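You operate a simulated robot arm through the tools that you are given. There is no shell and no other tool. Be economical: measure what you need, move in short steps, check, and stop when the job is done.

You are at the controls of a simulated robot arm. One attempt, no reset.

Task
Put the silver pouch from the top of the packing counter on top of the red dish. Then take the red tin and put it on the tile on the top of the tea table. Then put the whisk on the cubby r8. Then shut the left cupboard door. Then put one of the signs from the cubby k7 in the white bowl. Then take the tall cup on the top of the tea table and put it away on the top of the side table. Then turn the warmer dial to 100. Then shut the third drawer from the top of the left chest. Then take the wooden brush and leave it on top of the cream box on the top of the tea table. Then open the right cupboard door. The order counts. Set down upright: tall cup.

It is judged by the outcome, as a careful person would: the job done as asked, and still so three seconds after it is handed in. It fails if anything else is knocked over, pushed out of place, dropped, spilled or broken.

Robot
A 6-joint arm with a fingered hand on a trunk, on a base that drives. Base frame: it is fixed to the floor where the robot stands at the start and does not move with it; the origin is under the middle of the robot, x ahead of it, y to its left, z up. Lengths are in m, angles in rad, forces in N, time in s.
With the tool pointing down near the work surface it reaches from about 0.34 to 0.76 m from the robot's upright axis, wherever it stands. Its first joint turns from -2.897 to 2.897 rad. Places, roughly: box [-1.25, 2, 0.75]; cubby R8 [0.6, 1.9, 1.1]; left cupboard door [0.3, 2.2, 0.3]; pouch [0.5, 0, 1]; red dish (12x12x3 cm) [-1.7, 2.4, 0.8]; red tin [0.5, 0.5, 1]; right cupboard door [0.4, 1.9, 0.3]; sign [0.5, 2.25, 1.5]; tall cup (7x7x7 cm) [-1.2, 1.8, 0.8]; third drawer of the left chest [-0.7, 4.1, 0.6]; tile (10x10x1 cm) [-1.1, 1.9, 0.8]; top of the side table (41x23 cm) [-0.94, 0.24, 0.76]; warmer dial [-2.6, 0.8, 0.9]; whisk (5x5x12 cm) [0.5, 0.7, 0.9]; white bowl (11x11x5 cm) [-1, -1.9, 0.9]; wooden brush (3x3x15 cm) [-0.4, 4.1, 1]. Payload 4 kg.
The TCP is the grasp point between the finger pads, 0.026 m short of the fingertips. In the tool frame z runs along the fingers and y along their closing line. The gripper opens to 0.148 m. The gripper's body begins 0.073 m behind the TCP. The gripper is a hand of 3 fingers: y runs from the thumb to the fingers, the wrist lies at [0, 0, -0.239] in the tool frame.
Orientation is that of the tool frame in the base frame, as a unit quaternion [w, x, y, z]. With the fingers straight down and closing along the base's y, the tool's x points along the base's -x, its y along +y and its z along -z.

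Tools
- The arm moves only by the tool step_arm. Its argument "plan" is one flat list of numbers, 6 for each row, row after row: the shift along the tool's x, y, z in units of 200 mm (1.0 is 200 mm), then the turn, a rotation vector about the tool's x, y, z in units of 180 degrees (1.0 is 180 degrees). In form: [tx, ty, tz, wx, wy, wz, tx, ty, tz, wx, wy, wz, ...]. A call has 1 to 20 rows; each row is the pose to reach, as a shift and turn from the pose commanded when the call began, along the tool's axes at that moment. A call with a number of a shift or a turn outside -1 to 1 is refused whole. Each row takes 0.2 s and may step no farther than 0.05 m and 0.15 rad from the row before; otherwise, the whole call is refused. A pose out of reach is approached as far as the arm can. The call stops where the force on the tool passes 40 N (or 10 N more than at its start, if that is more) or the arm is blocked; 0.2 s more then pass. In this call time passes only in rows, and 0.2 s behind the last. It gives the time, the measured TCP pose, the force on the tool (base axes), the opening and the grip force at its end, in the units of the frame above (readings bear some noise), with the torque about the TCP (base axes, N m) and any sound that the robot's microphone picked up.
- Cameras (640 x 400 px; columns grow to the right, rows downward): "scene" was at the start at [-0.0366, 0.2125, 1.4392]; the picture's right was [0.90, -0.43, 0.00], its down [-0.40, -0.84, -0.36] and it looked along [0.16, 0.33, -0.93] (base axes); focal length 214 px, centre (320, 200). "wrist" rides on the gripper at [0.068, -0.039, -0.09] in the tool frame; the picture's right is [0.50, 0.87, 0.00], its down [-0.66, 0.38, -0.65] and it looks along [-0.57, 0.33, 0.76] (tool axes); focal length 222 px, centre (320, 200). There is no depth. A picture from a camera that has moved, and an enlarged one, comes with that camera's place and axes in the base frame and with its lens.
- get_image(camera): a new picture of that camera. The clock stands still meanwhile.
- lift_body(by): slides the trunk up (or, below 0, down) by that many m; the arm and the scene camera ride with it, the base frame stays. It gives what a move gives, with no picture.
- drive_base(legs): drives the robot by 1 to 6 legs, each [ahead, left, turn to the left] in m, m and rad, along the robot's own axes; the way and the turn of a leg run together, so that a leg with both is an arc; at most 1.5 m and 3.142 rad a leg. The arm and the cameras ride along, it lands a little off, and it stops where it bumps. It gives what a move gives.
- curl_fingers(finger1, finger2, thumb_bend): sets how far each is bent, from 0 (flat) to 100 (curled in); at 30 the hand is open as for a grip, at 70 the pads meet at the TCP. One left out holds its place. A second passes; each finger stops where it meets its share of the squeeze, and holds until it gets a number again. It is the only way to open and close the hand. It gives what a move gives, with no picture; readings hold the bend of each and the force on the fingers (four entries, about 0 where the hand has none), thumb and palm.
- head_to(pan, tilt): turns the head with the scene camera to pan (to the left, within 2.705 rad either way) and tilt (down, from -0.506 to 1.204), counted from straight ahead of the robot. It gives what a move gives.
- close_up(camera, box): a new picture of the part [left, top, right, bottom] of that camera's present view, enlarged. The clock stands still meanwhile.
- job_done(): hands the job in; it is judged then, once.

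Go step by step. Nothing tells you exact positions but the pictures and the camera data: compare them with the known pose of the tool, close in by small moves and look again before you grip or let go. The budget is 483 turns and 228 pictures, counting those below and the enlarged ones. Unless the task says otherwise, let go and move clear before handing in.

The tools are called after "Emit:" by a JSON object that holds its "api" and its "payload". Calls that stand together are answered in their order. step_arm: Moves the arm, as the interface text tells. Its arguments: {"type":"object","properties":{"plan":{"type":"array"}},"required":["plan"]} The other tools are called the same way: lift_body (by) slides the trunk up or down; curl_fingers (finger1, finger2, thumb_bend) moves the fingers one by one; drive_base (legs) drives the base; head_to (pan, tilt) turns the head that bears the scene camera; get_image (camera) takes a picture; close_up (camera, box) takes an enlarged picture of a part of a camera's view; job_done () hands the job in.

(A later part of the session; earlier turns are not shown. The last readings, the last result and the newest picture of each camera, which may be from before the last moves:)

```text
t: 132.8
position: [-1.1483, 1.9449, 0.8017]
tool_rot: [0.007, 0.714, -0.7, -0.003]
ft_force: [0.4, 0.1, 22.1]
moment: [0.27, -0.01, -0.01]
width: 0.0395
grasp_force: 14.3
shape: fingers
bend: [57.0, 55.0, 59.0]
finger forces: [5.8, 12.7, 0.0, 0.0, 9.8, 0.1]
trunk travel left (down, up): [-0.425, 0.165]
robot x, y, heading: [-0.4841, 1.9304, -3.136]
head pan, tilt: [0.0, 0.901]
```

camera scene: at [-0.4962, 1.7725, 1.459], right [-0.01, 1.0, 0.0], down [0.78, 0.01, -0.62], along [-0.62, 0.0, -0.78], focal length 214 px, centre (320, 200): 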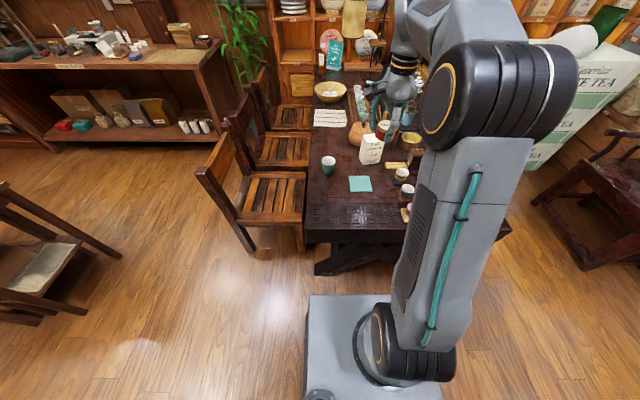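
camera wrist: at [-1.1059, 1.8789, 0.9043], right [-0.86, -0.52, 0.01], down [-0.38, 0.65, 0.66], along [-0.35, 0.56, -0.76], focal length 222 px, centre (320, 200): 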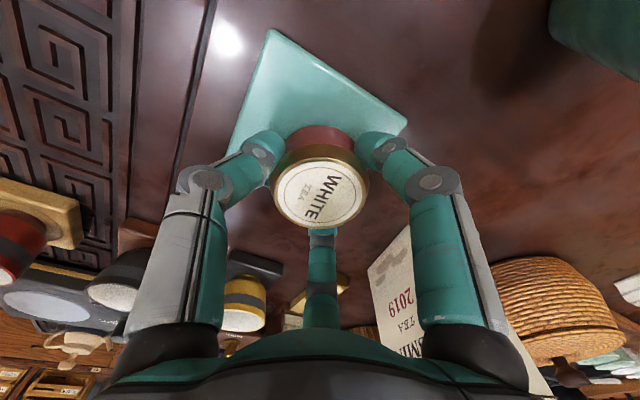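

Contact reached; easing up 4 mm and releasing.

Emit:
{"api": "step_arm", "payload": {"plan": [0, 0, -0.025, 0, 0, 0]}}

Emit:
{"api": "curl_fingers", "payload": {"finger1": 50, "finger2": 50, "thumb_bend": 50}}

Emit:
{"api": "curl_fingers", "payload": {"finger1": 42, "finger2": 42, "thumb_bend": 42}}

Emit:
{"api": "get_image", "payload": {"camera": "wrist"}}

```text
t: 133.2
position: [-1.1471, 1.9449, 0.8033]
tool_rot: [0.005, 0.715, -0.699, -0.002]
ft_force: [-1.1, -0.3, 3.1]
moment: [0.05, 0.07, 0.03]
width: 0.0399
grasp_force: 9.1
shape: fingers
bend: [57.0, 54.0, 59.0]
finger forces: [5.0, 7.2, 0.0, 0.1, 6.4, 0.0]
trunk travel left (down, up): [-0.425, 0.165]
robot x, y, heading: [-0.484, 1.9326, -3.132]
head pan, tilt: [0.0, 0.901]
```

```text
t: 134.2
position: [-1.1491, 1.9446, 0.8049]
tool_rot: [0.005, 0.714, -0.7, -0.002]
ft_force: [0.4, 0.2, 0.4]
moment: [0.01, 0.02, -0.03]
width: 0.0616
grasp_force: 0.1
shape: fingers
bend: [50.0, 50.0, 50.0]
finger forces: [0.0, 0.0, 0.0, 0.0, 0.0, 0.0]
trunk travel left (down, up): [-0.425, 0.165]
robot x, y, heading: [-0.4803, 1.9293, -3.13]
head pan, tilt: [0.0, 0.901]
```

```text
t: 135.2
position: [-1.1475, 1.9447, 0.805]
tool_rot: [0.005, 0.714, -0.7, -0.002]
ft_force: [0.3, -0.2, 0.6]
moment: [-0.02, 0.01, 0.0]
width: 0.088
grasp_force: 0.1
shape: fingers
bend: [42.0, 42.0, 42.0]
finger forces: [0.1, 0.1, 0.1, 0.0, 0.1, 0.1]
trunk travel left (down, up): [-0.425, 0.165]
robot x, y, heading: [-0.4784, 1.9319, -3.136]
head pan, tilt: [0.0, 0.901]
```

```text
158 pictures are left
camera wrist: at [-1.106, 1.8785, 0.8939], right [-0.86, -0.52, 0.01], down [-0.39, 0.65, 0.66], along [-0.35, 0.56, -0.76], focal length 222 px, centre (320, 200)
```

wrist: 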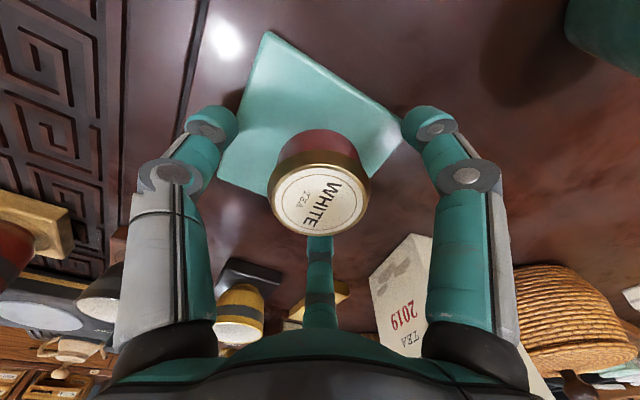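

The tin sits on the tile. Rising, then looking at the cubby wall behind me.

Emit:
{"api": "step_arm", "payload": {"plan": [0, 0, -0.2, 0, 0, 0, 0, 0, -0.4, 0, 0, 0, 0, 0, -0.6, 0, 0, 0, 0, 0, -0.8, 0, 0, 0, 0, 0, -1.0, 0, 0, 0]}}

Emit:
{"api": "step_arm", "payload": {"plan": [0, -0.2, -0.2, 0, 0, 0, 0, -0.4, -0.4, 0, 0, 0, 0, -0.6, -0.5, 0, 0, 0, 0, -0.8, -0.5, 0, 0, 0]}}

Emit:
{"api": "close_up", "payload": {"camera": "scene", "box": [300, 120, 460, 220]}}

Emit:
{"api": "head_to", "payload": {"pan": 2.7, "tilt": 0.2}}

Emit:
{"api": "get_image", "payload": {"camera": "scene"}}

```text
t: 136.4
position: [-1.1459, 1.947, 1.0057]
tool_rot: [0.005, 0.714, -0.7, -0.003]
ft_force: [-0.9, -0.4, 0.7]
moment: [0.0, 0.03, 0.02]
width: 0.0884
grasp_force: 0.0
shape: fingers
bend: [42.0, 42.0, 42.0]
finger forces: [0.0, 0.0, 0.1, 0.0, 0.0, 0.0]
trunk travel left (down, up): [-0.425, 0.165]
robot x, y, heading: [-0.4812, 1.9309, -3.135]
head pan, tilt: [0.0, 0.901]
```

```text
refused: row 1 steps farther than a row can; nothing moved
```

```text
4.00 times, centred on (380, 170) of scene
camera zoom: at [-0.4962, 1.7725, 1.459], right [-0.01, 1.0, 0.0], down [0.78, 0.01, -0.62], along [-0.62, 0.0, -0.78], focal length 858 px, centre (80, 320)
```

zoom: 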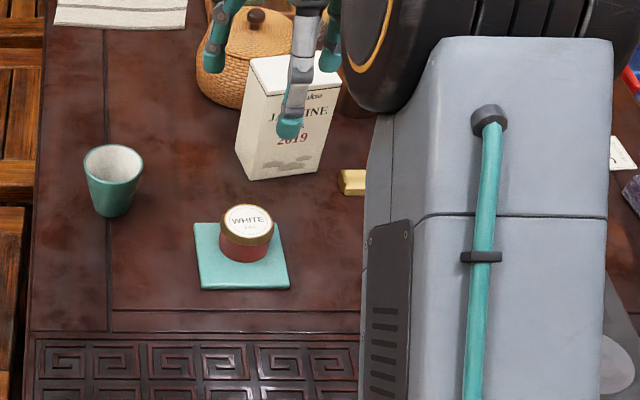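

```text
t: 138.8
position: [-1.1487, 1.9463, 1.0035]
tool_rot: [0.005, 0.714, -0.7, -0.003]
ft_force: [0.2, 0.1, 0.6]
moment: [0.04, 0.04, -0.03]
width: 0.088
grasp_force: 0.1
shape: fingers
bend: [42.0, 42.0, 42.0]
finger forces: [0.0, 0.0, 0.0, 0.1, 0.0, 0.1]
trunk travel left (down, up): [-0.425, 0.165]
robot x, y, heading: [-0.4825, 1.9349, -3.138]
head pan, tilt: [2.7, 0.201]
```

```text
156 pictures are left
camera scene: at [-0.3362, 1.7337, 1.5206], right [-0.42, -0.91, 0.0], down [-0.18, 0.08, -0.98], along [0.89, -0.41, -0.2], focal length 214 px, centre (320, 200)
```

scene: 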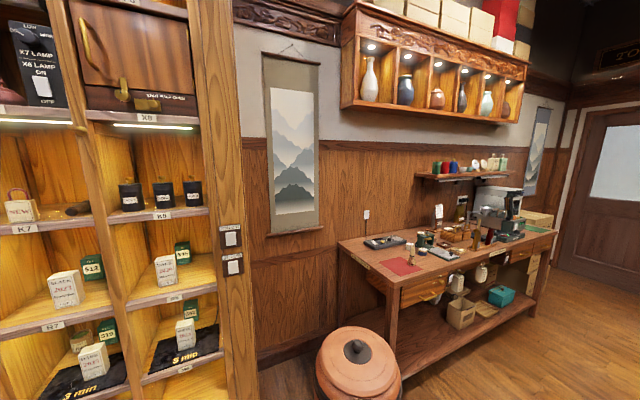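

Emit:
{"api": "close_up", "payload": {"camera": "scene", "box": [0, 0, 260, 400]}}

Emit:
{"api": "head_to", "payload": {"pan": -2.7, "tilt": 0.3}}

Emit:
{"api": "get_image", "payload": {"camera": "scene"}}

```text
1.00 times, centred on (130, 200) of scene (not enlarged: the box is as wide or as high as the picture)
camera zoom: at [-0.3362, 1.7337, 1.5206], right [-0.42, -0.91, 0.0], down [-0.18, 0.08, -0.98], along [0.89, -0.41, -0.2], focal length 214 px, centre (510, 200)
```

zoom: 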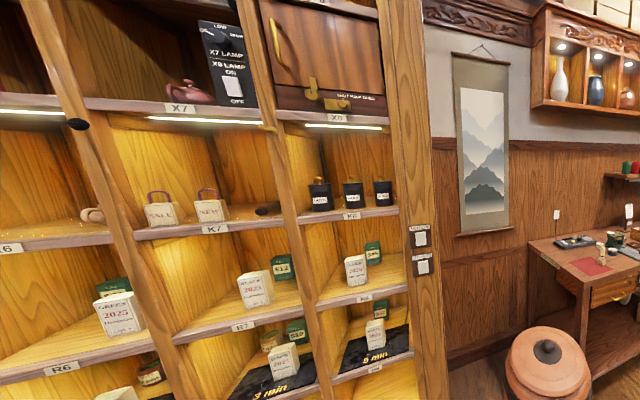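

```text
t: 143.0
position: [-1.1475, 1.9449, 1.0046]
tool_rot: [0.004, 0.714, -0.7, -0.003]
ft_force: [0.5, -0.6, 0.5]
moment: [0.01, -0.01, 0.0]
width: 0.088
grasp_force: 0.0
shape: fingers
bend: [42.0, 42.0, 42.0]
finger forces: [0.0, 0.0, 0.0, 0.1, 0.0, 0.1]
trunk travel left (down, up): [-0.425, 0.165]
robot x, y, heading: [-0.4812, 1.9329, -3.137]
head pan, tilt: [-2.7, 0.3]
```

```text
154 pictures are left
camera scene: at [-0.3365, 1.8135, 1.5113], right [0.43, -0.9, 0.0], down [-0.27, -0.13, -0.96], along [0.86, 0.41, -0.3], focal length 214 px, centre (320, 200)
```

scene: 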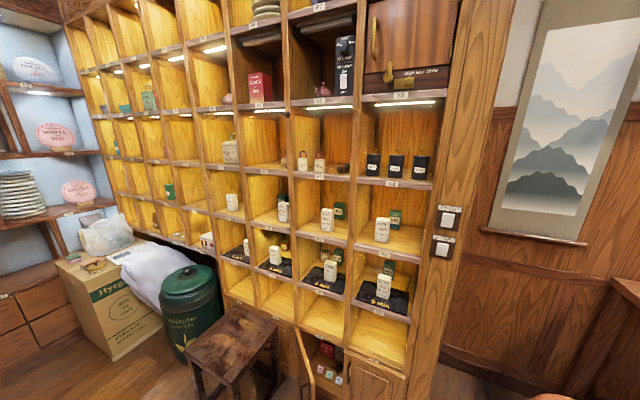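

Emit:
{"api": "close_up", "payload": {"camera": "scene", "box": [230, 120, 450, 257]}}

Emit:
{"api": "close_up", "payload": {"camera": "scene", "box": [230, 230, 450, 367]}}

```text
2.91 times, centred on (340, 188) of scene
camera zoom: at [-0.3365, 1.8135, 1.5113], right [0.43, -0.9, 0.0], down [-0.27, -0.13, -0.96], along [0.86, 0.41, -0.3], focal length 624 px, centre (262, 234)
```

zoom: 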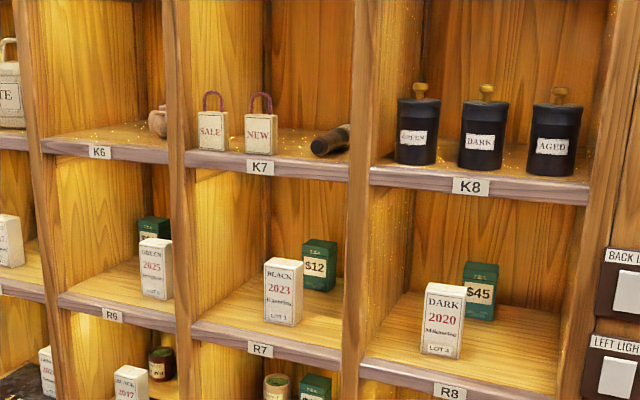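

```text
2.91 times, centred on (340, 298) of scene
camera zoom: at [-0.3365, 1.8135, 1.5113], right [0.43, -0.9, 0.0], down [-0.27, -0.13, -0.96], along [0.86, 0.41, -0.3], focal length 624 px, centre (262, -86)
```

zoom: 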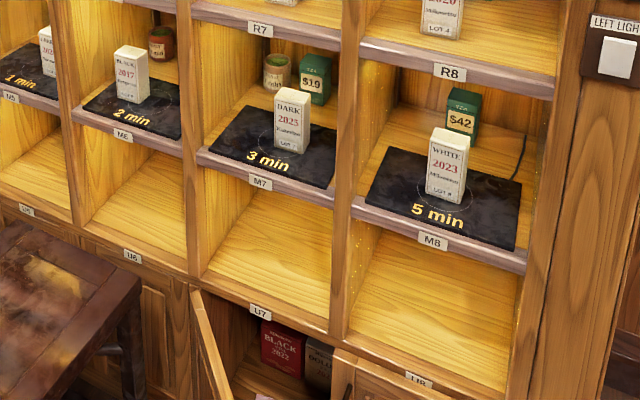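

R8 is the compartment with the DARK box; there's room at its right side near the front. Retracting and driving to the counter for the whisk, which stands upright at about [0.508, 0.735].

Emit:
{"api": "step_arm", "payload": {"plan": [0, -0.2, -0.1, 0, 0, 0, 0, -0.4, -0.2, 0, 0, 0, 0, -0.6, -0.3, 0, 0, 0, 0, -0.8, -0.4, 0, 0, 0, 0, -1.0, -0.5, 0, 0, 0]}}

Emit:
{"api": "drive_base", "payload": {"legs": [[0, 0, 3.137], [0.1, -1.25, 0], [0.28, 0, 0]]}}

Emit:
{"api": "head_to", "payload": {"pan": 0.2, "tilt": 0.9}}

Emit:
{"api": "get_image", "payload": {"camera": "scene"}}

```text
t: 144.2
position: [-0.9462, 1.949, 1.1025]
tool_rot: [0.005, 0.714, -0.7, -0.003]
ft_force: [-0.8, -0.1, 0.3]
moment: [-0.03, 0.0, -0.01]
width: 0.0882
grasp_force: 0.0
shape: fingers
bend: [42.0, 42.0, 42.0]
finger forces: [0.0, 0.0, 0.1, 0.0, 0.0, 0.0]
trunk travel left (down, up): [-0.425, 0.165]
robot x, y, heading: [-0.4786, 1.9307, -3.132]
head pan, tilt: [-2.7, 0.3]
```

```text
t: 159.4
position: [0.3821, 0.6811, 1.1011]
tool_rot: [0.003, 0.696, 0.718, 0.005]
ft_force: [0.8, 0.2, -0.3]
moment: [0.0, -0.02, 0.04]
width: 0.0883
grasp_force: 0.1
shape: fingers
bend: [42.0, 42.0, 42.0]
finger forces: [0.1, 0.1, 0.0, 0.0, 0.0, 0.1]
trunk travel left (down, up): [-0.425, 0.165]
robot x, y, heading: [-0.0866, 0.691, 0.011]
head pan, tilt: [-2.7, 0.3]
```

```text
t: 161.9
position: [0.3814, 0.6829, 1.1004]
tool_rot: [0.003, 0.696, 0.718, 0.005]
ft_force: [0.0, 0.0, -0.3]
moment: [0.02, -0.03, 0.0]
width: 0.0879
grasp_force: 0.0
shape: fingers
bend: [42.0, 42.0, 42.0]
finger forces: [0.0, 0.0, 0.0, 0.1, 0.1, 0.0]
trunk travel left (down, up): [-0.425, 0.165]
robot x, y, heading: [-0.0852, 0.6948, 0.019]
head pan, tilt: [0.201, 0.901]
```

```text
151 pictures are left
camera scene: at [-0.0738, 0.8711, 1.459], right [0.21, -0.98, 0.0], down [-0.77, -0.17, -0.62], along [0.61, 0.13, -0.78], focal length 214 px, centre (320, 200)
```

scene: 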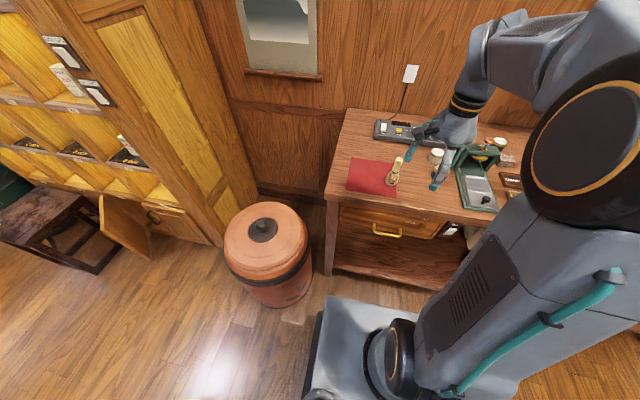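

Now turning the tool a further 90° (camera to the front), then pitching it 45° forward.

Emit:
{"api": "step_arm", "payload": {"plan": [0, 0, -0.02, 0, 0, 0.046, 0, 0, -0.04, 0, 0, 0.092, 0, 0, -0.06, 0, 0, 0.138, 0, 0, -0.08, 0, 0, 0.184, 0, 0, -0.1, 0, 0, 0.23, 0, 0, -0.1, 0, 0, 0.276, 0, 0, -0.1, 0, 0, 0.322, 0, 0, -0.1, 0, 0, 0.368, 0, 0, -0.1, 0, 0, 0.414, 0, 0, -0.1, 0, 0, 0.46, 0, 0, -0.1, 0, 0, 0.506]}}

Emit:
{"api": "step_arm", "payload": {"plan": [0, 0, 0, 0, 0.042, 0, 0, 0, 0, 0, 0.084, 0, 0, 0, 0, 0, 0.126, 0, 0, 0, 0, 0, 0.168, 0, 0, 0, 0, 0, 0.21, 0, 0, 0, 0, 0, 0.25, 0]}}

Emit:
{"api": "get_image", "payload": {"camera": "wrist"}}

Emit:
{"api": "get_image", "payload": {"camera": "scene"}}

```text
t: 164.3
position: [0.3796, 0.6812, 1.1217]
tool_rot: [-0.002, 1.0, 0.006, 0.005]
ft_force: [0.7, 0.9, 0.2]
moment: [-0.01, -0.01, 0.01]
width: 0.0883
grasp_force: 0.0
shape: fingers
bend: [42.0, 42.0, 42.0]
finger forces: [0.0, 0.0, 0.0, 0.1, 0.1, 0.1]
trunk travel left (down, up): [-0.425, 0.165]
robot x, y, heading: [-0.0862, 0.6927, 0.014]
head pan, tilt: [0.201, 0.901]
```

```text
t: 165.7
position: [0.3813, 0.6811, 1.1211]
tool_rot: [-0.004, 0.922, 0.004, 0.387]
ft_force: [0.4, 0.9, -0.5]
moment: [0.01, 0.01, 0.0]
width: 0.088
grasp_force: 0.0
shape: fingers
bend: [42.0, 42.0, 42.0]
finger forces: [0.1, 0.0, 0.0, 0.1, 0.0, 0.0]
trunk travel left (down, up): [-0.425, 0.165]
robot x, y, heading: [-0.0827, 0.6951, 0.015]
head pan, tilt: [0.201, 0.901]
```

```text
150 pictures are left
camera wrist: at [0.3638, 0.7197, 1.2321], right [0.36, -0.86, 0.35], down [-0.92, -0.39, -0.01], along [0.15, -0.32, -0.93], focal length 222 px, centre (320, 200)
```

wrist: 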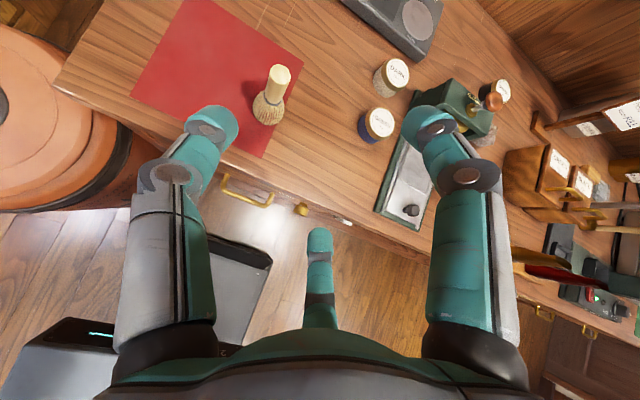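

```text
149 pictures are left
camera scene: at [-0.0738, 0.8711, 1.459], right [0.22, -0.98, 0.0], down [-0.77, -0.17, -0.62], along [0.61, 0.13, -0.78], focal length 214 px, centre (320, 200)
```

scene: 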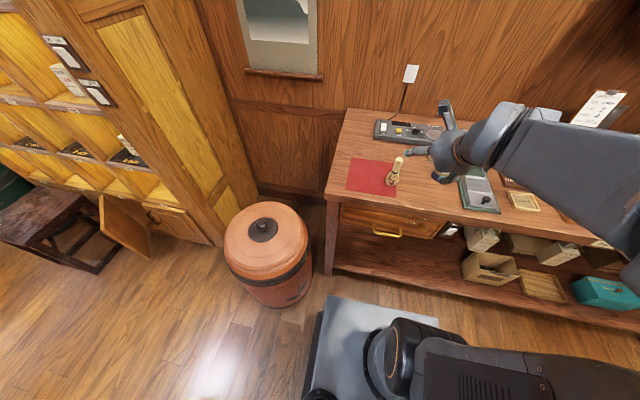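

Whisk top at about [0.507, 0.733, 1.0]. Moving to a pre-grasp point behind and above it.

Emit:
{"api": "curl_fingers", "payload": {"finger1": 34, "finger2": 38, "thumb_bend": 36}}

Emit:
{"api": "step_arm", "payload": {"plan": [-0.033, -0.086, 0.129, 0, 0, 0, -0.066, -0.172, 0.258, 0, 0, 0, -0.098, -0.257, 0.387, 0, 0, 0]}}

Emit:
{"api": "get_image", "payload": {"camera": "wrist"}}

Emit:
{"api": "close_up", "payload": {"camera": "scene", "box": [340, 110, 500, 210]}}

```text
t: 166.7
position: [0.3809, 0.6807, 1.1214]
tool_rot: [-0.004, 0.922, 0.005, 0.388]
ft_force: [-0.3, -0.4, -0.1]
moment: [-0.01, 0.03, 0.02]
width: 0.1111
grasp_force: 0.1
shape: fingers
bend: [34.0, 38.0, 36.0]
finger forces: [0.0, 0.0, 0.1, 0.0, 0.0, 0.0]
trunk travel left (down, up): [-0.425, 0.165]
robot x, y, heading: [-0.0839, 0.6945, 0.013]
head pan, tilt: [0.201, 0.901]
```

```text
t: 167.5
position: [0.4222, 0.7334, 1.0524]
tool_rot: [-0.006, 0.922, 0.007, 0.388]
ft_force: [-0.4, 0.7, -0.3]
moment: [0.01, 0.0, 0.03]
width: 0.111
grasp_force: 0.0
shape: fingers
bend: [34.0, 38.0, 36.0]
finger forces: [0.1, 0.0, 0.0, 0.0, 0.0, 0.1]
trunk travel left (down, up): [-0.425, 0.165]
robot x, y, heading: [-0.0854, 0.6915, 0.018]
head pan, tilt: [0.201, 0.901]
```

```text
148 pictures are left
camera wrist: at [0.4057, 0.7726, 1.1639], right [0.36, -0.86, 0.35], down [-0.92, -0.39, -0.01], along [0.15, -0.32, -0.94], focal length 222 px, centre (320, 200)
```

wrist: 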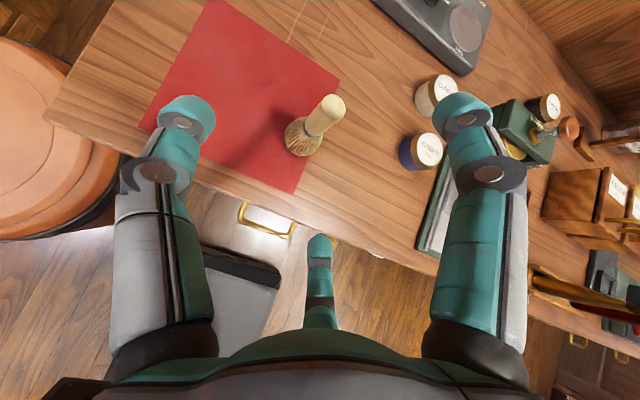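

```text
4.00 times, centred on (420, 160) of scene
camera zoom: at [-0.0739, 0.8711, 1.459], right [0.22, -0.98, 0.0], down [-0.77, -0.17, -0.62], along [0.61, 0.13, -0.78], focal length 858 px, centre (-80, 360)
```

zoom: 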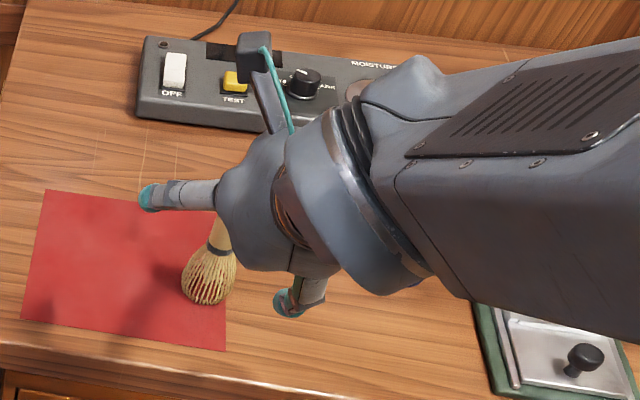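

On axis. Advancing 0.12 m along the tool.

Emit:
{"api": "step_arm", "payload": {"plan": [0, 0, 0.2, 0, 0, 0, 0, 0, 0.4, 0, 0, 0, 0, 0, 0.6, 0, 0, 0]}}

Emit:
{"api": "get_image", "payload": {"camera": "wrist"}}

Emit:
{"api": "close_up", "payload": {"camera": "scene", "box": [340, 110, 500, 210]}}

```text
t: 168.3
position: [0.5003, 0.7467, 0.9939]
tool_rot: [-0.028, 0.929, 0.016, 0.368]
ft_force: [-0.3, -0.4, -0.4]
moment: [0.02, 0.0, 0.01]
width: 0.1108
grasp_force: 0.1
shape: fingers
bend: [34.0, 38.0, 36.0]
finger forces: [0.1, 0.0, 0.0, 0.0, 0.0, 0.1]
out of reach, approached as far as the arm can: row 2, 3
trunk travel left (down, up): [-0.425, 0.165]
robot x, y, heading: [-0.0816, 0.6939, 0.015]
head pan, tilt: [0.201, 0.901]
```

```text
146 pictures are left
camera wrist: at [0.4869, 0.7802, 1.1065], right [0.41, -0.86, 0.31], down [-0.9, -0.43, 0.01], along [0.12, -0.28, -0.95], focal length 222 px, centre (320, 200)
```

wrist: 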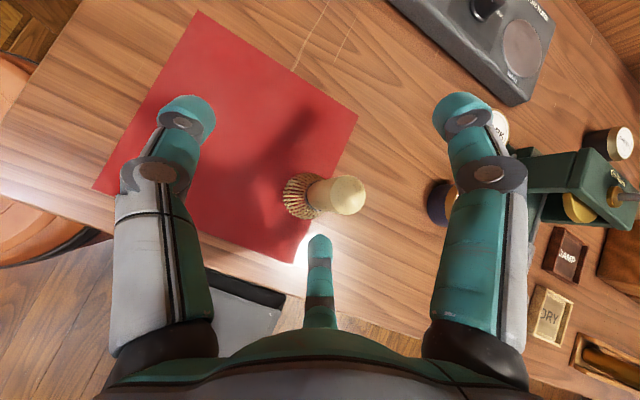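

```text
4.00 times, centred on (420, 160) of scene
camera zoom: at [-0.0744, 0.8711, 1.459], right [0.22, -0.98, 0.0], down [-0.77, -0.17, -0.62], along [0.61, 0.13, -0.78], focal length 858 px, centre (-80, 360)
```

zoom: 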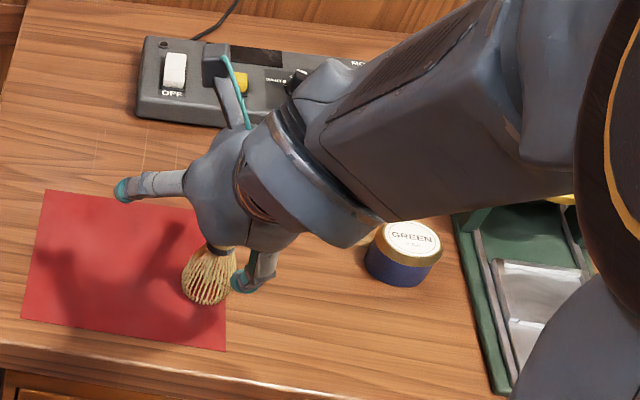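

The pose is at the edge of the arm's range here. I'll back off, raise the hand, and lower the trunk 0.1 m instead.

Emit:
{"api": "step_arm", "payload": {"plan": [0, 0, 0.4, 0, 0, 0, 0, 0, 0.2, 0, 0, 0, 0, 0, 0, 0, 0, 0, 0, 0, -0.2, 0, 0, 0, 0, 0, -0.4, 0, 0, 0, 0, 0, -0.6, 0, 0, 0, 0.18, 0, -0.77, 0, 0, 0, 0.357, 0, -0.95, 0, 0, 0]}}

```text
refused: row 1 steps farther than a row can; nothing moved
```

Emit:
{"api": "step_arm", "payload": {"plan": [0, 0, -0.2, 0, 0, 0, 0, 0, -0.4, 0, 0, 0, 0, 0, -0.6, 0, 0, 0, 0.18, 0, -0.77, 0, 0, 0, 0.357, 0, -0.95, 0, 0, 0]}}

Emit:
{"api": "lift_body", "payload": {"by": -0.1}}

```text
refused: row 5 steps farther than a row can; nothing moved
```

```text
t: 169.4
position: [0.5009, 0.7466, 0.9104]
tool_rot: [-0.03, 0.927, 0.017, 0.374]
ft_force: [-3.3, -2.7, 28.6]
moment: [-0.95, 0.68, -0.07]
width: 0.1112
grasp_force: 13.5
shape: fingers
bend: [34.0, 80.0, 36.0]
finger forces: [0.0, 28.1, 0.1, 0.0, 0.1, 0.0]
trunk travel left (down, up): [-0.336, 0.254]
robot x, y, heading: [-0.0828, 0.6971, 0.014]
head pan, tilt: [0.201, 0.901]
stopped: the force on the tool passed its limit at 46 N (the readings are from after the stop); the commanded pose is now the measured one
```

My mistake in batching: the finger touched the counter. Raising the trunk back a bit and looking.

Emit:
{"api": "lift_body", "payload": {"by": 0.058}}

Emit:
{"api": "get_image", "payload": {"camera": "wrist"}}

Emit:
{"api": "close_up", "payload": {"camera": "scene", "box": [340, 110, 500, 210]}}

```text
t: 170.4
position: [0.502, 0.7465, 0.9651]
tool_rot: [-0.029, 0.928, 0.015, 0.37]
ft_force: [-0.8, 0.4, 0.2]
moment: [-0.01, 0.01, -0.04]
width: 0.1109
grasp_force: 0.0
shape: fingers
bend: [34.0, 38.0, 36.0]
finger forces: [0.0, 0.0, 0.0, 0.0, 0.0, 0.1]
trunk travel left (down, up): [-0.394, 0.196]
robot x, y, heading: [-0.084, 0.6918, 0.019]
head pan, tilt: [0.201, 0.901]
```

```text
144 pictures are left
camera wrist: at [0.4873, 0.7798, 1.0777], right [0.41, -0.86, 0.31], down [-0.9, -0.43, 0.01], along [0.12, -0.28, -0.95], focal length 222 px, centre (320, 200)
```

wrist: 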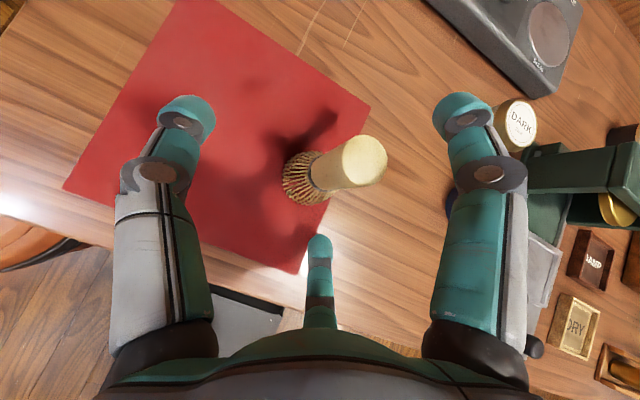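

```text
4.00 times, centred on (420, 160) of scene
camera zoom: at [-0.0738, 0.8711, 1.4276], right [0.22, -0.98, 0.0], down [-0.77, -0.17, -0.62], along [0.61, 0.13, -0.78], focal length 858 px, centre (-80, 360)
```

zoom: 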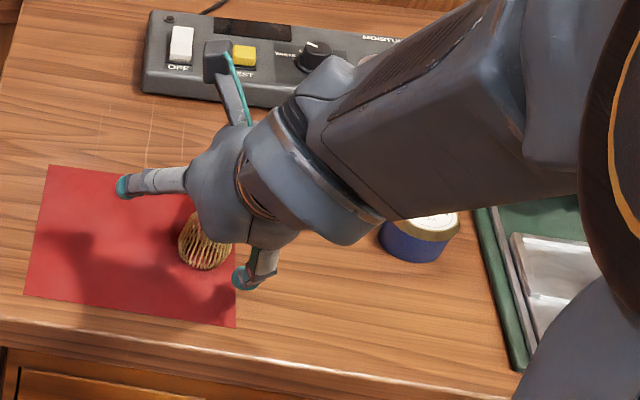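

The whisk still stands between the fingers. Small lateral correction, then close.

Emit:
{"api": "step_arm", "payload": {"plan": [0.0175, 0.068, 0.0125, 0, 0, 0]}}

Emit:
{"api": "get_image", "payload": {"camera": "wrist"}}

```text
t: 170.8
position: [0.507, 0.7332, 0.9646]
tool_rot: [-0.029, 0.927, 0.016, 0.373]
ft_force: [0.3, -0.2, -0.1]
moment: [0.0, 0.03, -0.02]
width: 0.1111
grasp_force: 0.0
shape: fingers
bend: [34.0, 38.0, 36.0]
finger forces: [0.0, 0.0, 0.1, 0.1, 0.0, 0.0]
trunk travel left (down, up): [-0.394, 0.196]
robot x, y, heading: [-0.0831, 0.6903, 0.02]
head pan, tilt: [0.201, 0.901]
```

```text
142 pictures are left
camera wrist: at [0.4917, 0.7663, 1.0774], right [0.41, -0.86, 0.31], down [-0.9, -0.43, 0.0], along [0.13, -0.28, -0.95], focal length 222 px, centre (320, 200)
```

wrist: 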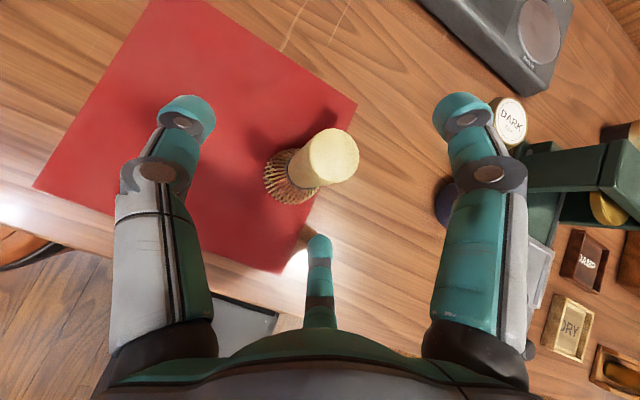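

Emit:
{"api": "step_arm", "payload": {"plan": [0.04, -0.057, 0.04, 0, 0, 0]}}

Emit:
{"api": "get_image", "payload": {"camera": "wrist"}}

```text
t: 171.2
position: [0.5166, 0.7443, 0.9634]
tool_rot: [-0.029, 0.927, 0.016, 0.374]
ft_force: [0.1, -0.1, 0.5]
moment: [0.01, 0.0, -0.03]
width: 0.1113
grasp_force: 0.0
shape: fingers
bend: [34.0, 38.0, 36.0]
finger forces: [0.0, 0.1, 0.0, 0.0, 0.1, 0.0]
trunk travel left (down, up): [-0.394, 0.196]
robot x, y, heading: [-0.0857, 0.6954, 0.011]
head pan, tilt: [0.201, 0.901]
```

```text
141 pictures are left
camera wrist: at [0.5014, 0.7785, 1.076], right [0.4, -0.86, 0.31], down [-0.9, -0.43, 0.0], along [0.13, -0.28, -0.95], focal length 222 px, centre (320, 200)
```

wrist: 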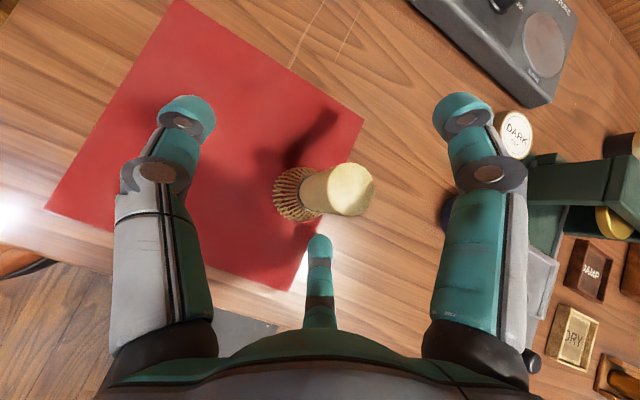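

Emit:
{"api": "curl_fingers", "payload": {"finger1": 66, "finger2": 66, "thumb_bend": 64}}

Emit:
{"api": "get_image", "payload": {"camera": "wrist"}}

```text
t: 172.2
position: [0.5171, 0.745, 0.9634]
tool_rot: [-0.029, 0.927, 0.015, 0.373]
ft_force: [0.2, 0.5, 0.1]
moment: [-0.01, -0.04, -0.05]
width: 0.0212
grasp_force: 2.0
shape: fingers
bend: [63.0, 66.0, 63.0]
finger forces: [2.4, 0.1, 0.1, 0.0, 2.4, 0.0]
trunk travel left (down, up): [-0.394, 0.196]
robot x, y, heading: [-0.0856, 0.6927, 0.018]
head pan, tilt: [0.201, 0.901]
```

```text
140 pictures are left
camera wrist: at [0.5015, 0.7784, 1.0761], right [0.4, -0.86, 0.31], down [-0.91, -0.43, 0.0], along [0.13, -0.28, -0.95], focal length 222 px, centre (320, 200)
```

wrist: 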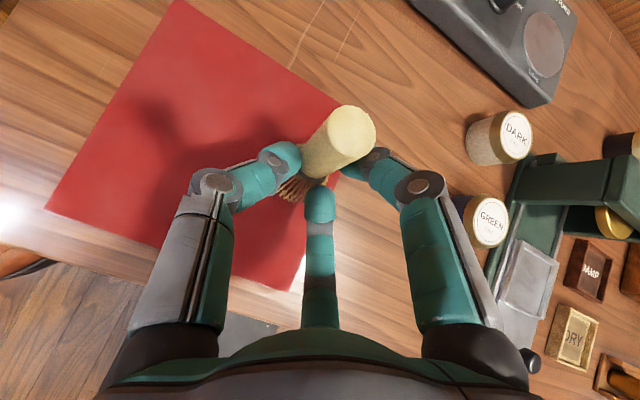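

Emit:
{"api": "curl_fingers", "payload": {"finger1": 75, "finger2": 72, "thumb_bend": 75}}

Emit:
{"api": "get_image", "payload": {"camera": "wrist"}}

```text
t: 173.2
position: [0.5165, 0.7449, 0.9624]
tool_rot: [-0.029, 0.927, 0.015, 0.374]
ft_force: [-0.7, -1.3, 1.3]
moment: [0.01, -0.04, -0.05]
width: 0.0185
grasp_force: 13.0
shape: fingers
bend: [63.0, 71.0, 67.0]
finger forces: [10.6, 3.9, 0.1, 0.0, 10.9, 0.0]
trunk travel left (down, up): [-0.394, 0.196]
robot x, y, heading: [-0.0835, 0.6928, 0.015]
head pan, tilt: [0.201, 0.901]
```

```text
139 pictures are left
camera wrist: at [0.5015, 0.7784, 1.0761], right [0.4, -0.86, 0.31], down [-0.91, -0.43, 0.0], along [0.13, -0.28, -0.95], focal length 222 px, centre (320, 200)
```

wrist: 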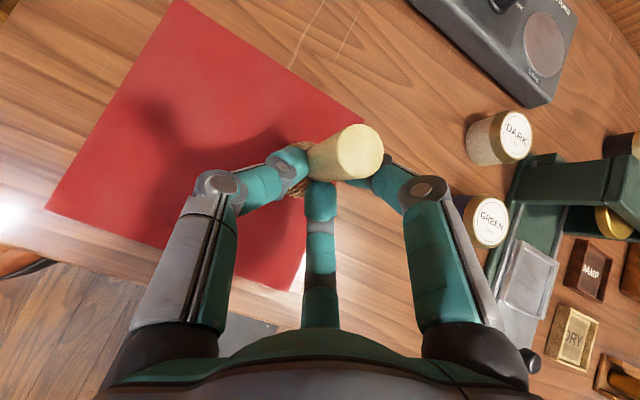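

Gripped firmly. Lifting with the trunk.

Emit:
{"api": "lift_body", "payload": {"by": 0.1}}

Emit:
{"api": "get_image", "payload": {"camera": "wrist"}}

Emit:
{"api": "get_image", "payload": {"camera": "scene"}}

```text
t: 174.5
position: [0.5177, 0.7459, 1.0637]
tool_rot: [-0.029, 0.927, 0.016, 0.374]
ft_force: [0.3, 0.8, -0.4]
moment: [0.0, -0.01, 0.01]
width: 0.0184
grasp_force: 13.3
shape: fingers
bend: [63.0, 71.0, 67.0]
finger forces: [10.7, 3.8, 0.1, 0.1, 10.9, 0.0]
trunk travel left (down, up): [-0.494, 0.096]
robot x, y, heading: [-0.0847, 0.6926, 0.016]
head pan, tilt: [0.201, 0.901]
```

```text
138 pictures are left
camera wrist: at [0.5016, 0.7785, 1.176], right [0.4, -0.86, 0.31], down [-0.91, -0.43, 0.0], along [0.13, -0.28, -0.95], focal length 222 px, centre (320, 200)
```

wrist: 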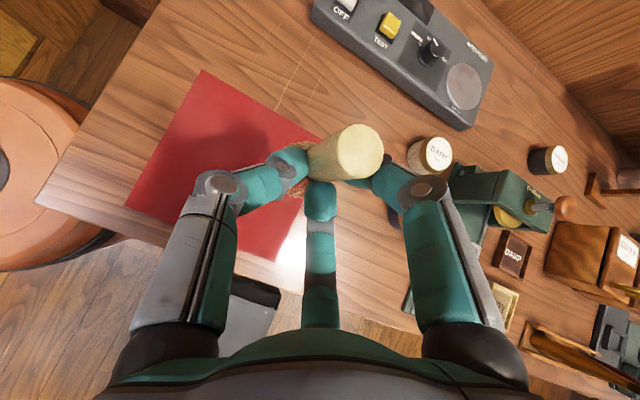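

```text
137 pictures are left
camera scene: at [-0.0738, 0.871, 1.5277], right [0.22, -0.98, 0.0], down [-0.77, -0.17, -0.62], along [0.61, 0.13, -0.78], focal length 214 px, centre (320, 200)
```

scene: 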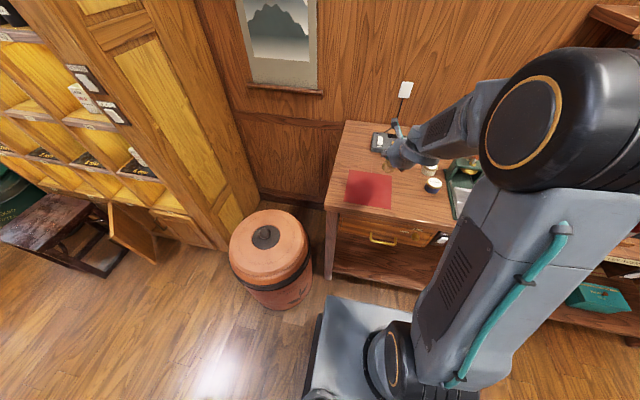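

Whisk in hand. Backing off and driving to face the cubby wall.

Emit:
{"api": "lift_body", "payload": {"by": 0.09}}

Emit:
{"api": "drive_base", "payload": {"legs": [[-0.36, 0, 0], [0, 1.1, -0.016]]}}

Emit:
{"api": "head_to", "payload": {"pan": 0.1, "tilt": 0.45}}

Emit:
{"api": "get_image", "payload": {"camera": "scene"}}

Emit:
{"api": "get_image", "payload": {"camera": "wrist"}}

```text
t: 175.8
position: [0.5165, 0.745, 1.1523]
tool_rot: [-0.029, 0.927, 0.016, 0.373]
ft_force: [-0.4, 0.1, -0.9]
moment: [-0.01, 0.01, 0.01]
width: 0.0185
grasp_force: 12.4
shape: fingers
bend: [63.0, 71.0, 67.0]
finger forces: [10.6, 3.9, 0.0, 0.0, 10.9, 0.1]
trunk travel left (down, up): [-0.584, 0.006]
robot x, y, heading: [-0.0842, 0.6944, 0.021]
head pan, tilt: [0.201, 0.901]
```

```text
t: 183.3
position: [0.1481, 1.8359, 1.1534]
tool_rot: [-0.026, 0.927, 0.008, 0.374]
ft_force: [0.4, -0.6, -0.2]
moment: [0.01, 0.0, -0.05]
width: 0.0185
grasp_force: 12.5
shape: fingers
bend: [63.0, 71.0, 67.0]
finger forces: [10.6, 4.0, 0.0, 0.0, 10.9, 0.0]
trunk travel left (down, up): [-0.584, 0.006]
robot x, y, heading: [-0.4517, 1.7946, -0.0]
head pan, tilt: [0.201, 0.901]
```

```text
t: 184.2
position: [0.1478, 1.8351, 1.1539]
tool_rot: [-0.025, 0.927, 0.008, 0.374]
ft_force: [-1.1, -0.1, -0.4]
moment: [-0.01, 0.0, -0.02]
width: 0.0189
grasp_force: 12.3
shape: fingers
bend: [63.0, 71.0, 67.0]
finger forces: [10.6, 3.9, 0.0, 0.0, 11.0, 0.0]
trunk travel left (down, up): [-0.584, 0.006]
robot x, y, heading: [-0.4546, 1.7938, -0.002]
head pan, tilt: [0.099, 0.45]
```

```text
136 pictures are left
camera scene: at [-0.4231, 1.9652, 1.656], right [0.1, -1.0, 0.0], down [-0.43, -0.04, -0.9], along [0.9, 0.09, -0.44], focal length 214 px, centre (320, 200)
```

scene: 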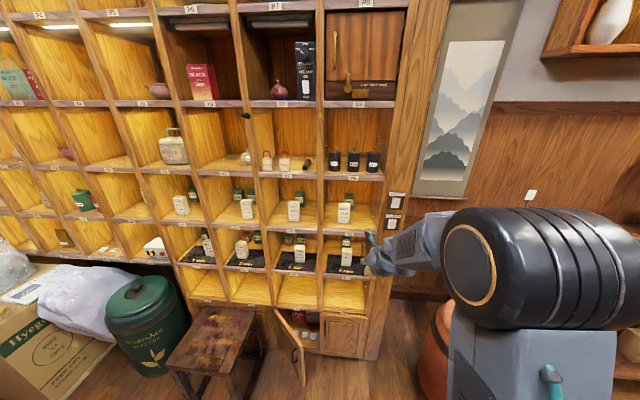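

```text
135 pictures are left
camera wrist: at [0.1331, 1.8687, 1.2661], right [0.39, -0.87, 0.31], down [-0.91, -0.41, 0.0], along [0.13, -0.28, -0.95], focal length 222 px, centre (320, 200)
```

wrist: 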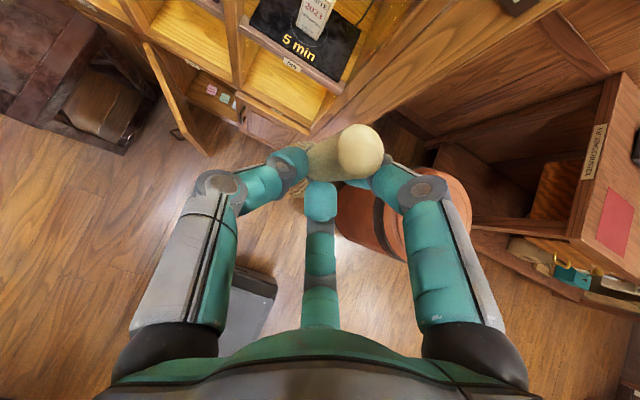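

Emit:
{"api": "close_up", "payload": {"camera": "scene", "box": [230, 130, 420, 250]}}

```text
3.33 times, centred on (325, 190) of scene
camera zoom: at [-0.4231, 1.9652, 1.656], right [0.1, -1.0, 0.0], down [-0.43, -0.04, -0.9], along [0.9, 0.09, -0.44], focal length 715 px, centre (303, 233)
```

zoom: 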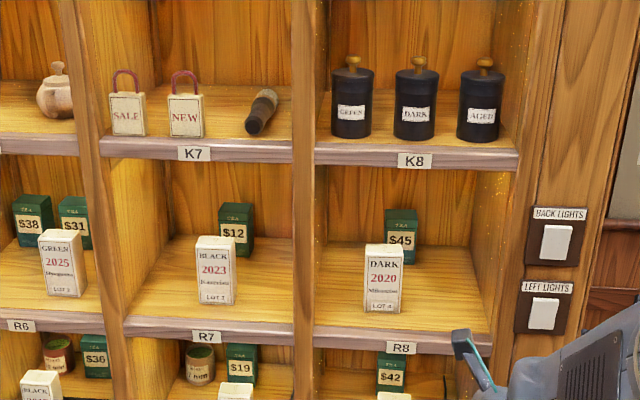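

R8: floor z≈1.06, front edge x≈0.478, opening y 1.78–2.03, DARK box at y 1.94. I'll place the whisk near the front right at y≈1.845. Raise slightly and drive in.

Emit:
{"api": "step_arm", "payload": {"plan": [0.08, 0, -0.083, 0, 0, 0]}}

Emit:
{"api": "drive_base", "payload": {"legs": [[0.24, 0, 0]]}}

Emit:
{"api": "head_to", "payload": {"pan": -0.05, "tilt": 0.6}}

Emit:
{"api": "get_image", "payload": {"camera": "scene"}}

Emit:
{"api": "get_image", "payload": {"camera": "wrist"}}

```text
t: 184.6
position: [0.1496, 1.8288, 1.1623]
tool_rot: [-0.016, 0.925, 0.004, 0.379]
ft_force: [-0.6, 0.5, -0.8]
moment: [-0.01, 0.02, -0.01]
width: 0.0186
grasp_force: 12.5
shape: fingers
bend: [63.0, 71.0, 67.0]
finger forces: [10.4, 3.8, 0.0, 0.0, 10.8, 0.0]
out of reach, approached as far as the arm can: row 1
trunk travel left (down, up): [-0.584, 0.006]
robot x, y, heading: [-0.4548, 1.797, -0.0]
head pan, tilt: [0.099, 0.45]
```

```text
t: 186.4
position: [0.3892, 1.8289, 1.1618]
tool_rot: [-0.016, 0.925, 0.003, 0.379]
ft_force: [-0.1, -0.1, 0.6]
moment: [0.01, -0.01, -0.02]
width: 0.0187
grasp_force: 12.8
shape: fingers
bend: [63.0, 71.0, 67.0]
finger forces: [10.5, 3.9, 0.0, 0.0, 10.8, 0.1]
trunk travel left (down, up): [-0.584, 0.006]
robot x, y, heading: [-0.2168, 1.7932, -0.002]
head pan, tilt: [0.099, 0.45]
```

```text
t: 187.1
position: [0.3886, 1.8294, 1.1634]
tool_rot: [-0.015, 0.925, 0.003, 0.379]
ft_force: [-0.3, 0.1, -1.0]
moment: [0.0, 0.01, -0.02]
width: 0.0186
grasp_force: 12.7
shape: fingers
bend: [63.0, 71.0, 67.0]
finger forces: [10.5, 3.9, 0.1, 0.1, 10.8, 0.0]
trunk travel left (down, up): [-0.584, 0.006]
robot x, y, heading: [-0.2144, 1.7926, -0.001]
head pan, tilt: [-0.051, 0.6]
```

```text
133 pictures are left
camera scene: at [-0.1873, 1.9512, 1.6425], right [-0.05, -1.0, 0.0], down [-0.56, 0.03, -0.83], along [0.82, -0.04, -0.56], focal length 214 px, centre (320, 200)
```

scene: 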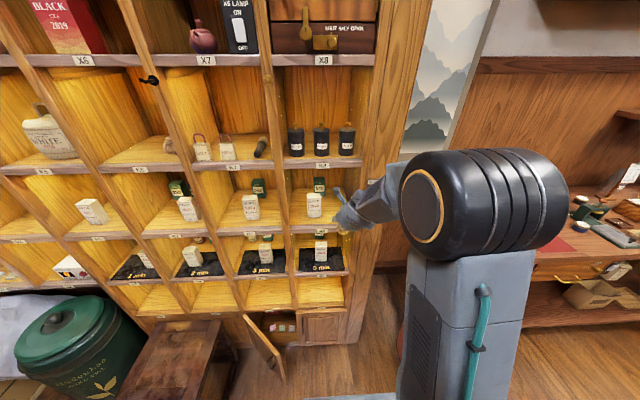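

```text
132 pictures are left
camera wrist: at [0.3737, 1.8643, 1.275], right [0.37, -0.87, 0.33], down [-0.92, -0.4, 0.0], along [0.13, -0.3, -0.95], focal length 222 px, centre (320, 200)
```

wrist: 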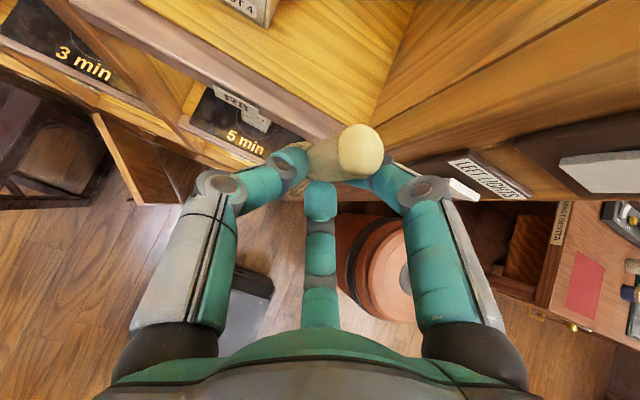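

Emit:
{"api": "close_up", "payload": {"camera": "scene", "box": [270, 150, 410, 250]}}

```text
4.00 times, centred on (340, 200) of scene
camera zoom: at [-0.1873, 1.9512, 1.6425], right [-0.05, -1.0, 0.0], down [-0.56, 0.03, -0.83], along [0.82, -0.04, -0.56], focal length 858 px, centre (240, 200)
```

zoom: 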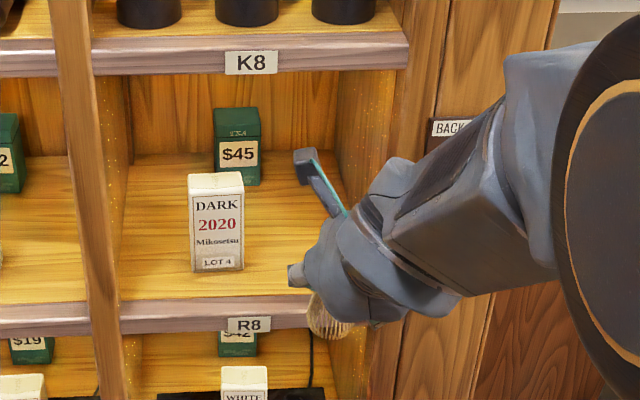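

Bristle bottom is about 2 cm above the R8 floor. Driving in 0.105 m, slightly left.

Emit:
{"api": "drive_base", "payload": {"legs": [[0.105, 0.013, 0]]}}

Emit:
{"api": "get_image", "payload": {"camera": "wrist"}}

Emit:
{"api": "close_up", "payload": {"camera": "scene", "box": [270, 170, 410, 270]}}

```text
t: 188.3
position: [0.494, 1.8402, 1.1616]
tool_rot: [-0.016, 0.925, 0.003, 0.379]
ft_force: [0.0, -0.7, 0.6]
moment: [0.0, -0.03, -0.02]
width: 0.0184
grasp_force: 12.6
shape: fingers
bend: [63.0, 71.0, 67.0]
finger forces: [10.5, 3.9, 0.0, 0.0, 10.8, 0.0]
trunk travel left (down, up): [-0.584, 0.006]
robot x, y, heading: [-0.1123, 1.8093, -0.003]
head pan, tilt: [-0.051, 0.6]
```

```text
130 pictures are left
camera wrist: at [0.4785, 1.8774, 1.2745], right [0.37, -0.87, 0.33], down [-0.92, -0.4, 0.0], along [0.13, -0.3, -0.95], focal length 222 px, centre (320, 200)
```

wrist: 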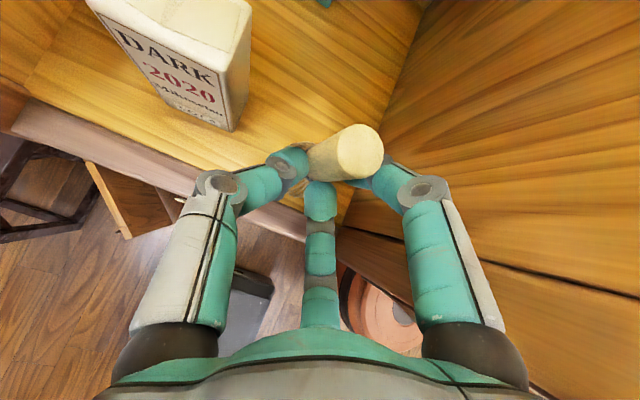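

```text
4.00 times, centred on (340, 220) of scene
camera zoom: at [-0.0823, 1.9641, 1.6424], right [-0.05, -1.0, 0.0], down [-0.56, 0.03, -0.82], along [0.82, -0.04, -0.57], focal length 858 px, centre (240, 120)
```

zoom: 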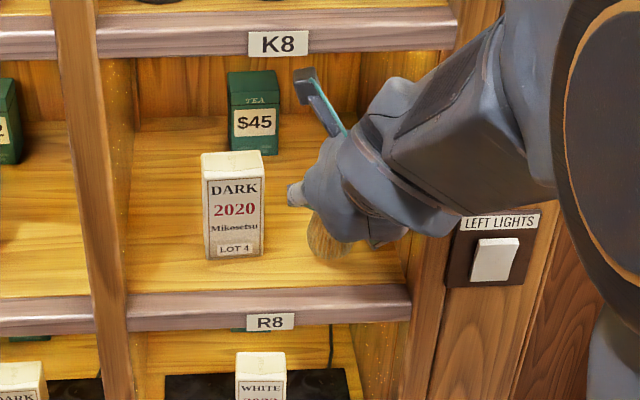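

Inside the cubby. Lowering with the trunk in small steps.

Emit:
{"api": "lift_body", "payload": {"by": -0.015}}

Emit:
{"api": "lift_body", "payload": {"by": -0.006}}

```text
t: 188.9
position: [0.4943, 1.8424, 1.1478]
tool_rot: [-0.016, 0.925, 0.003, 0.379]
ft_force: [-0.1, 0.0, 0.2]
moment: [-0.01, 0.02, -0.01]
width: 0.0187
grasp_force: 12.1
shape: fingers
bend: [63.0, 71.0, 67.0]
finger forces: [10.5, 3.9, 0.0, 0.0, 10.8, 0.0]
trunk travel left (down, up): [-0.569, 0.021]
robot x, y, heading: [-0.112, 1.8096, -0.005]
head pan, tilt: [-0.051, 0.6]
```

```text
t: 189.5
position: [0.4929, 1.8414, 1.1418]
tool_rot: [-0.016, 0.925, 0.003, 0.38]
ft_force: [-0.2, 0.1, 1.7]
moment: [-0.01, -0.04, 0.0]
width: 0.0185
grasp_force: 12.6
shape: fingers
bend: [62.0, 71.0, 67.0]
finger forces: [10.4, 3.8, 0.0, 0.0, 10.9, 0.0]
trunk travel left (down, up): [-0.563, 0.027]
robot x, y, heading: [-0.1109, 1.807, -0.0]
head pan, tilt: [-0.051, 0.6]
```

Emit:
{"api": "lift_body", "payload": {"by": -0.003}}

Emit:
{"api": "get_image", "payload": {"camera": "wrist"}}

Emit:
{"api": "close_up", "payload": {"camera": "scene", "box": [270, 170, 410, 270]}}

```text
t: 190.0
position: [0.4927, 1.8424, 1.1406]
tool_rot: [-0.016, 0.925, 0.003, 0.38]
ft_force: [1.4, 1.8, 9.8]
moment: [0.08, -0.18, 0.09]
width: 0.0181
grasp_force: 11.6
shape: fingers
bend: [62.0, 72.0, 68.0]
finger forces: [10.0, 3.4, 0.1, 0.0, 10.6, 0.0]
trunk travel left (down, up): [-0.56, 0.03]
robot x, y, heading: [-0.1119, 1.8064, -0.002]
head pan, tilt: [-0.051, 0.6]
```

```text
128 pictures are left
camera wrist: at [0.4773, 1.8778, 1.2522], right [0.37, -0.87, 0.33], down [-0.92, -0.4, -0.01], along [0.14, -0.3, -0.94], focal length 222 px, centre (320, 200)
```

wrist: 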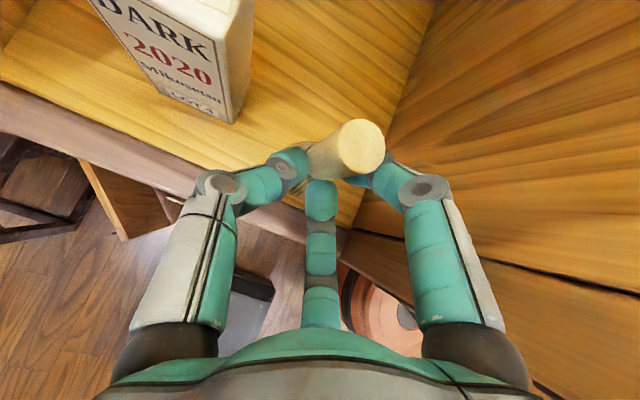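

```text
4.00 times, centred on (340, 220) of scene
camera zoom: at [-0.0841, 1.9642, 1.6186], right [-0.05, -1.0, 0.0], down [-0.56, 0.03, -0.83], along [0.82, -0.04, -0.56], focal length 858 px, centre (240, 120)
```

zoom: 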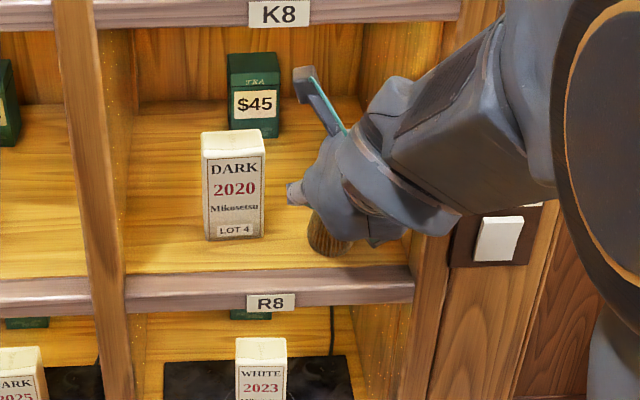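

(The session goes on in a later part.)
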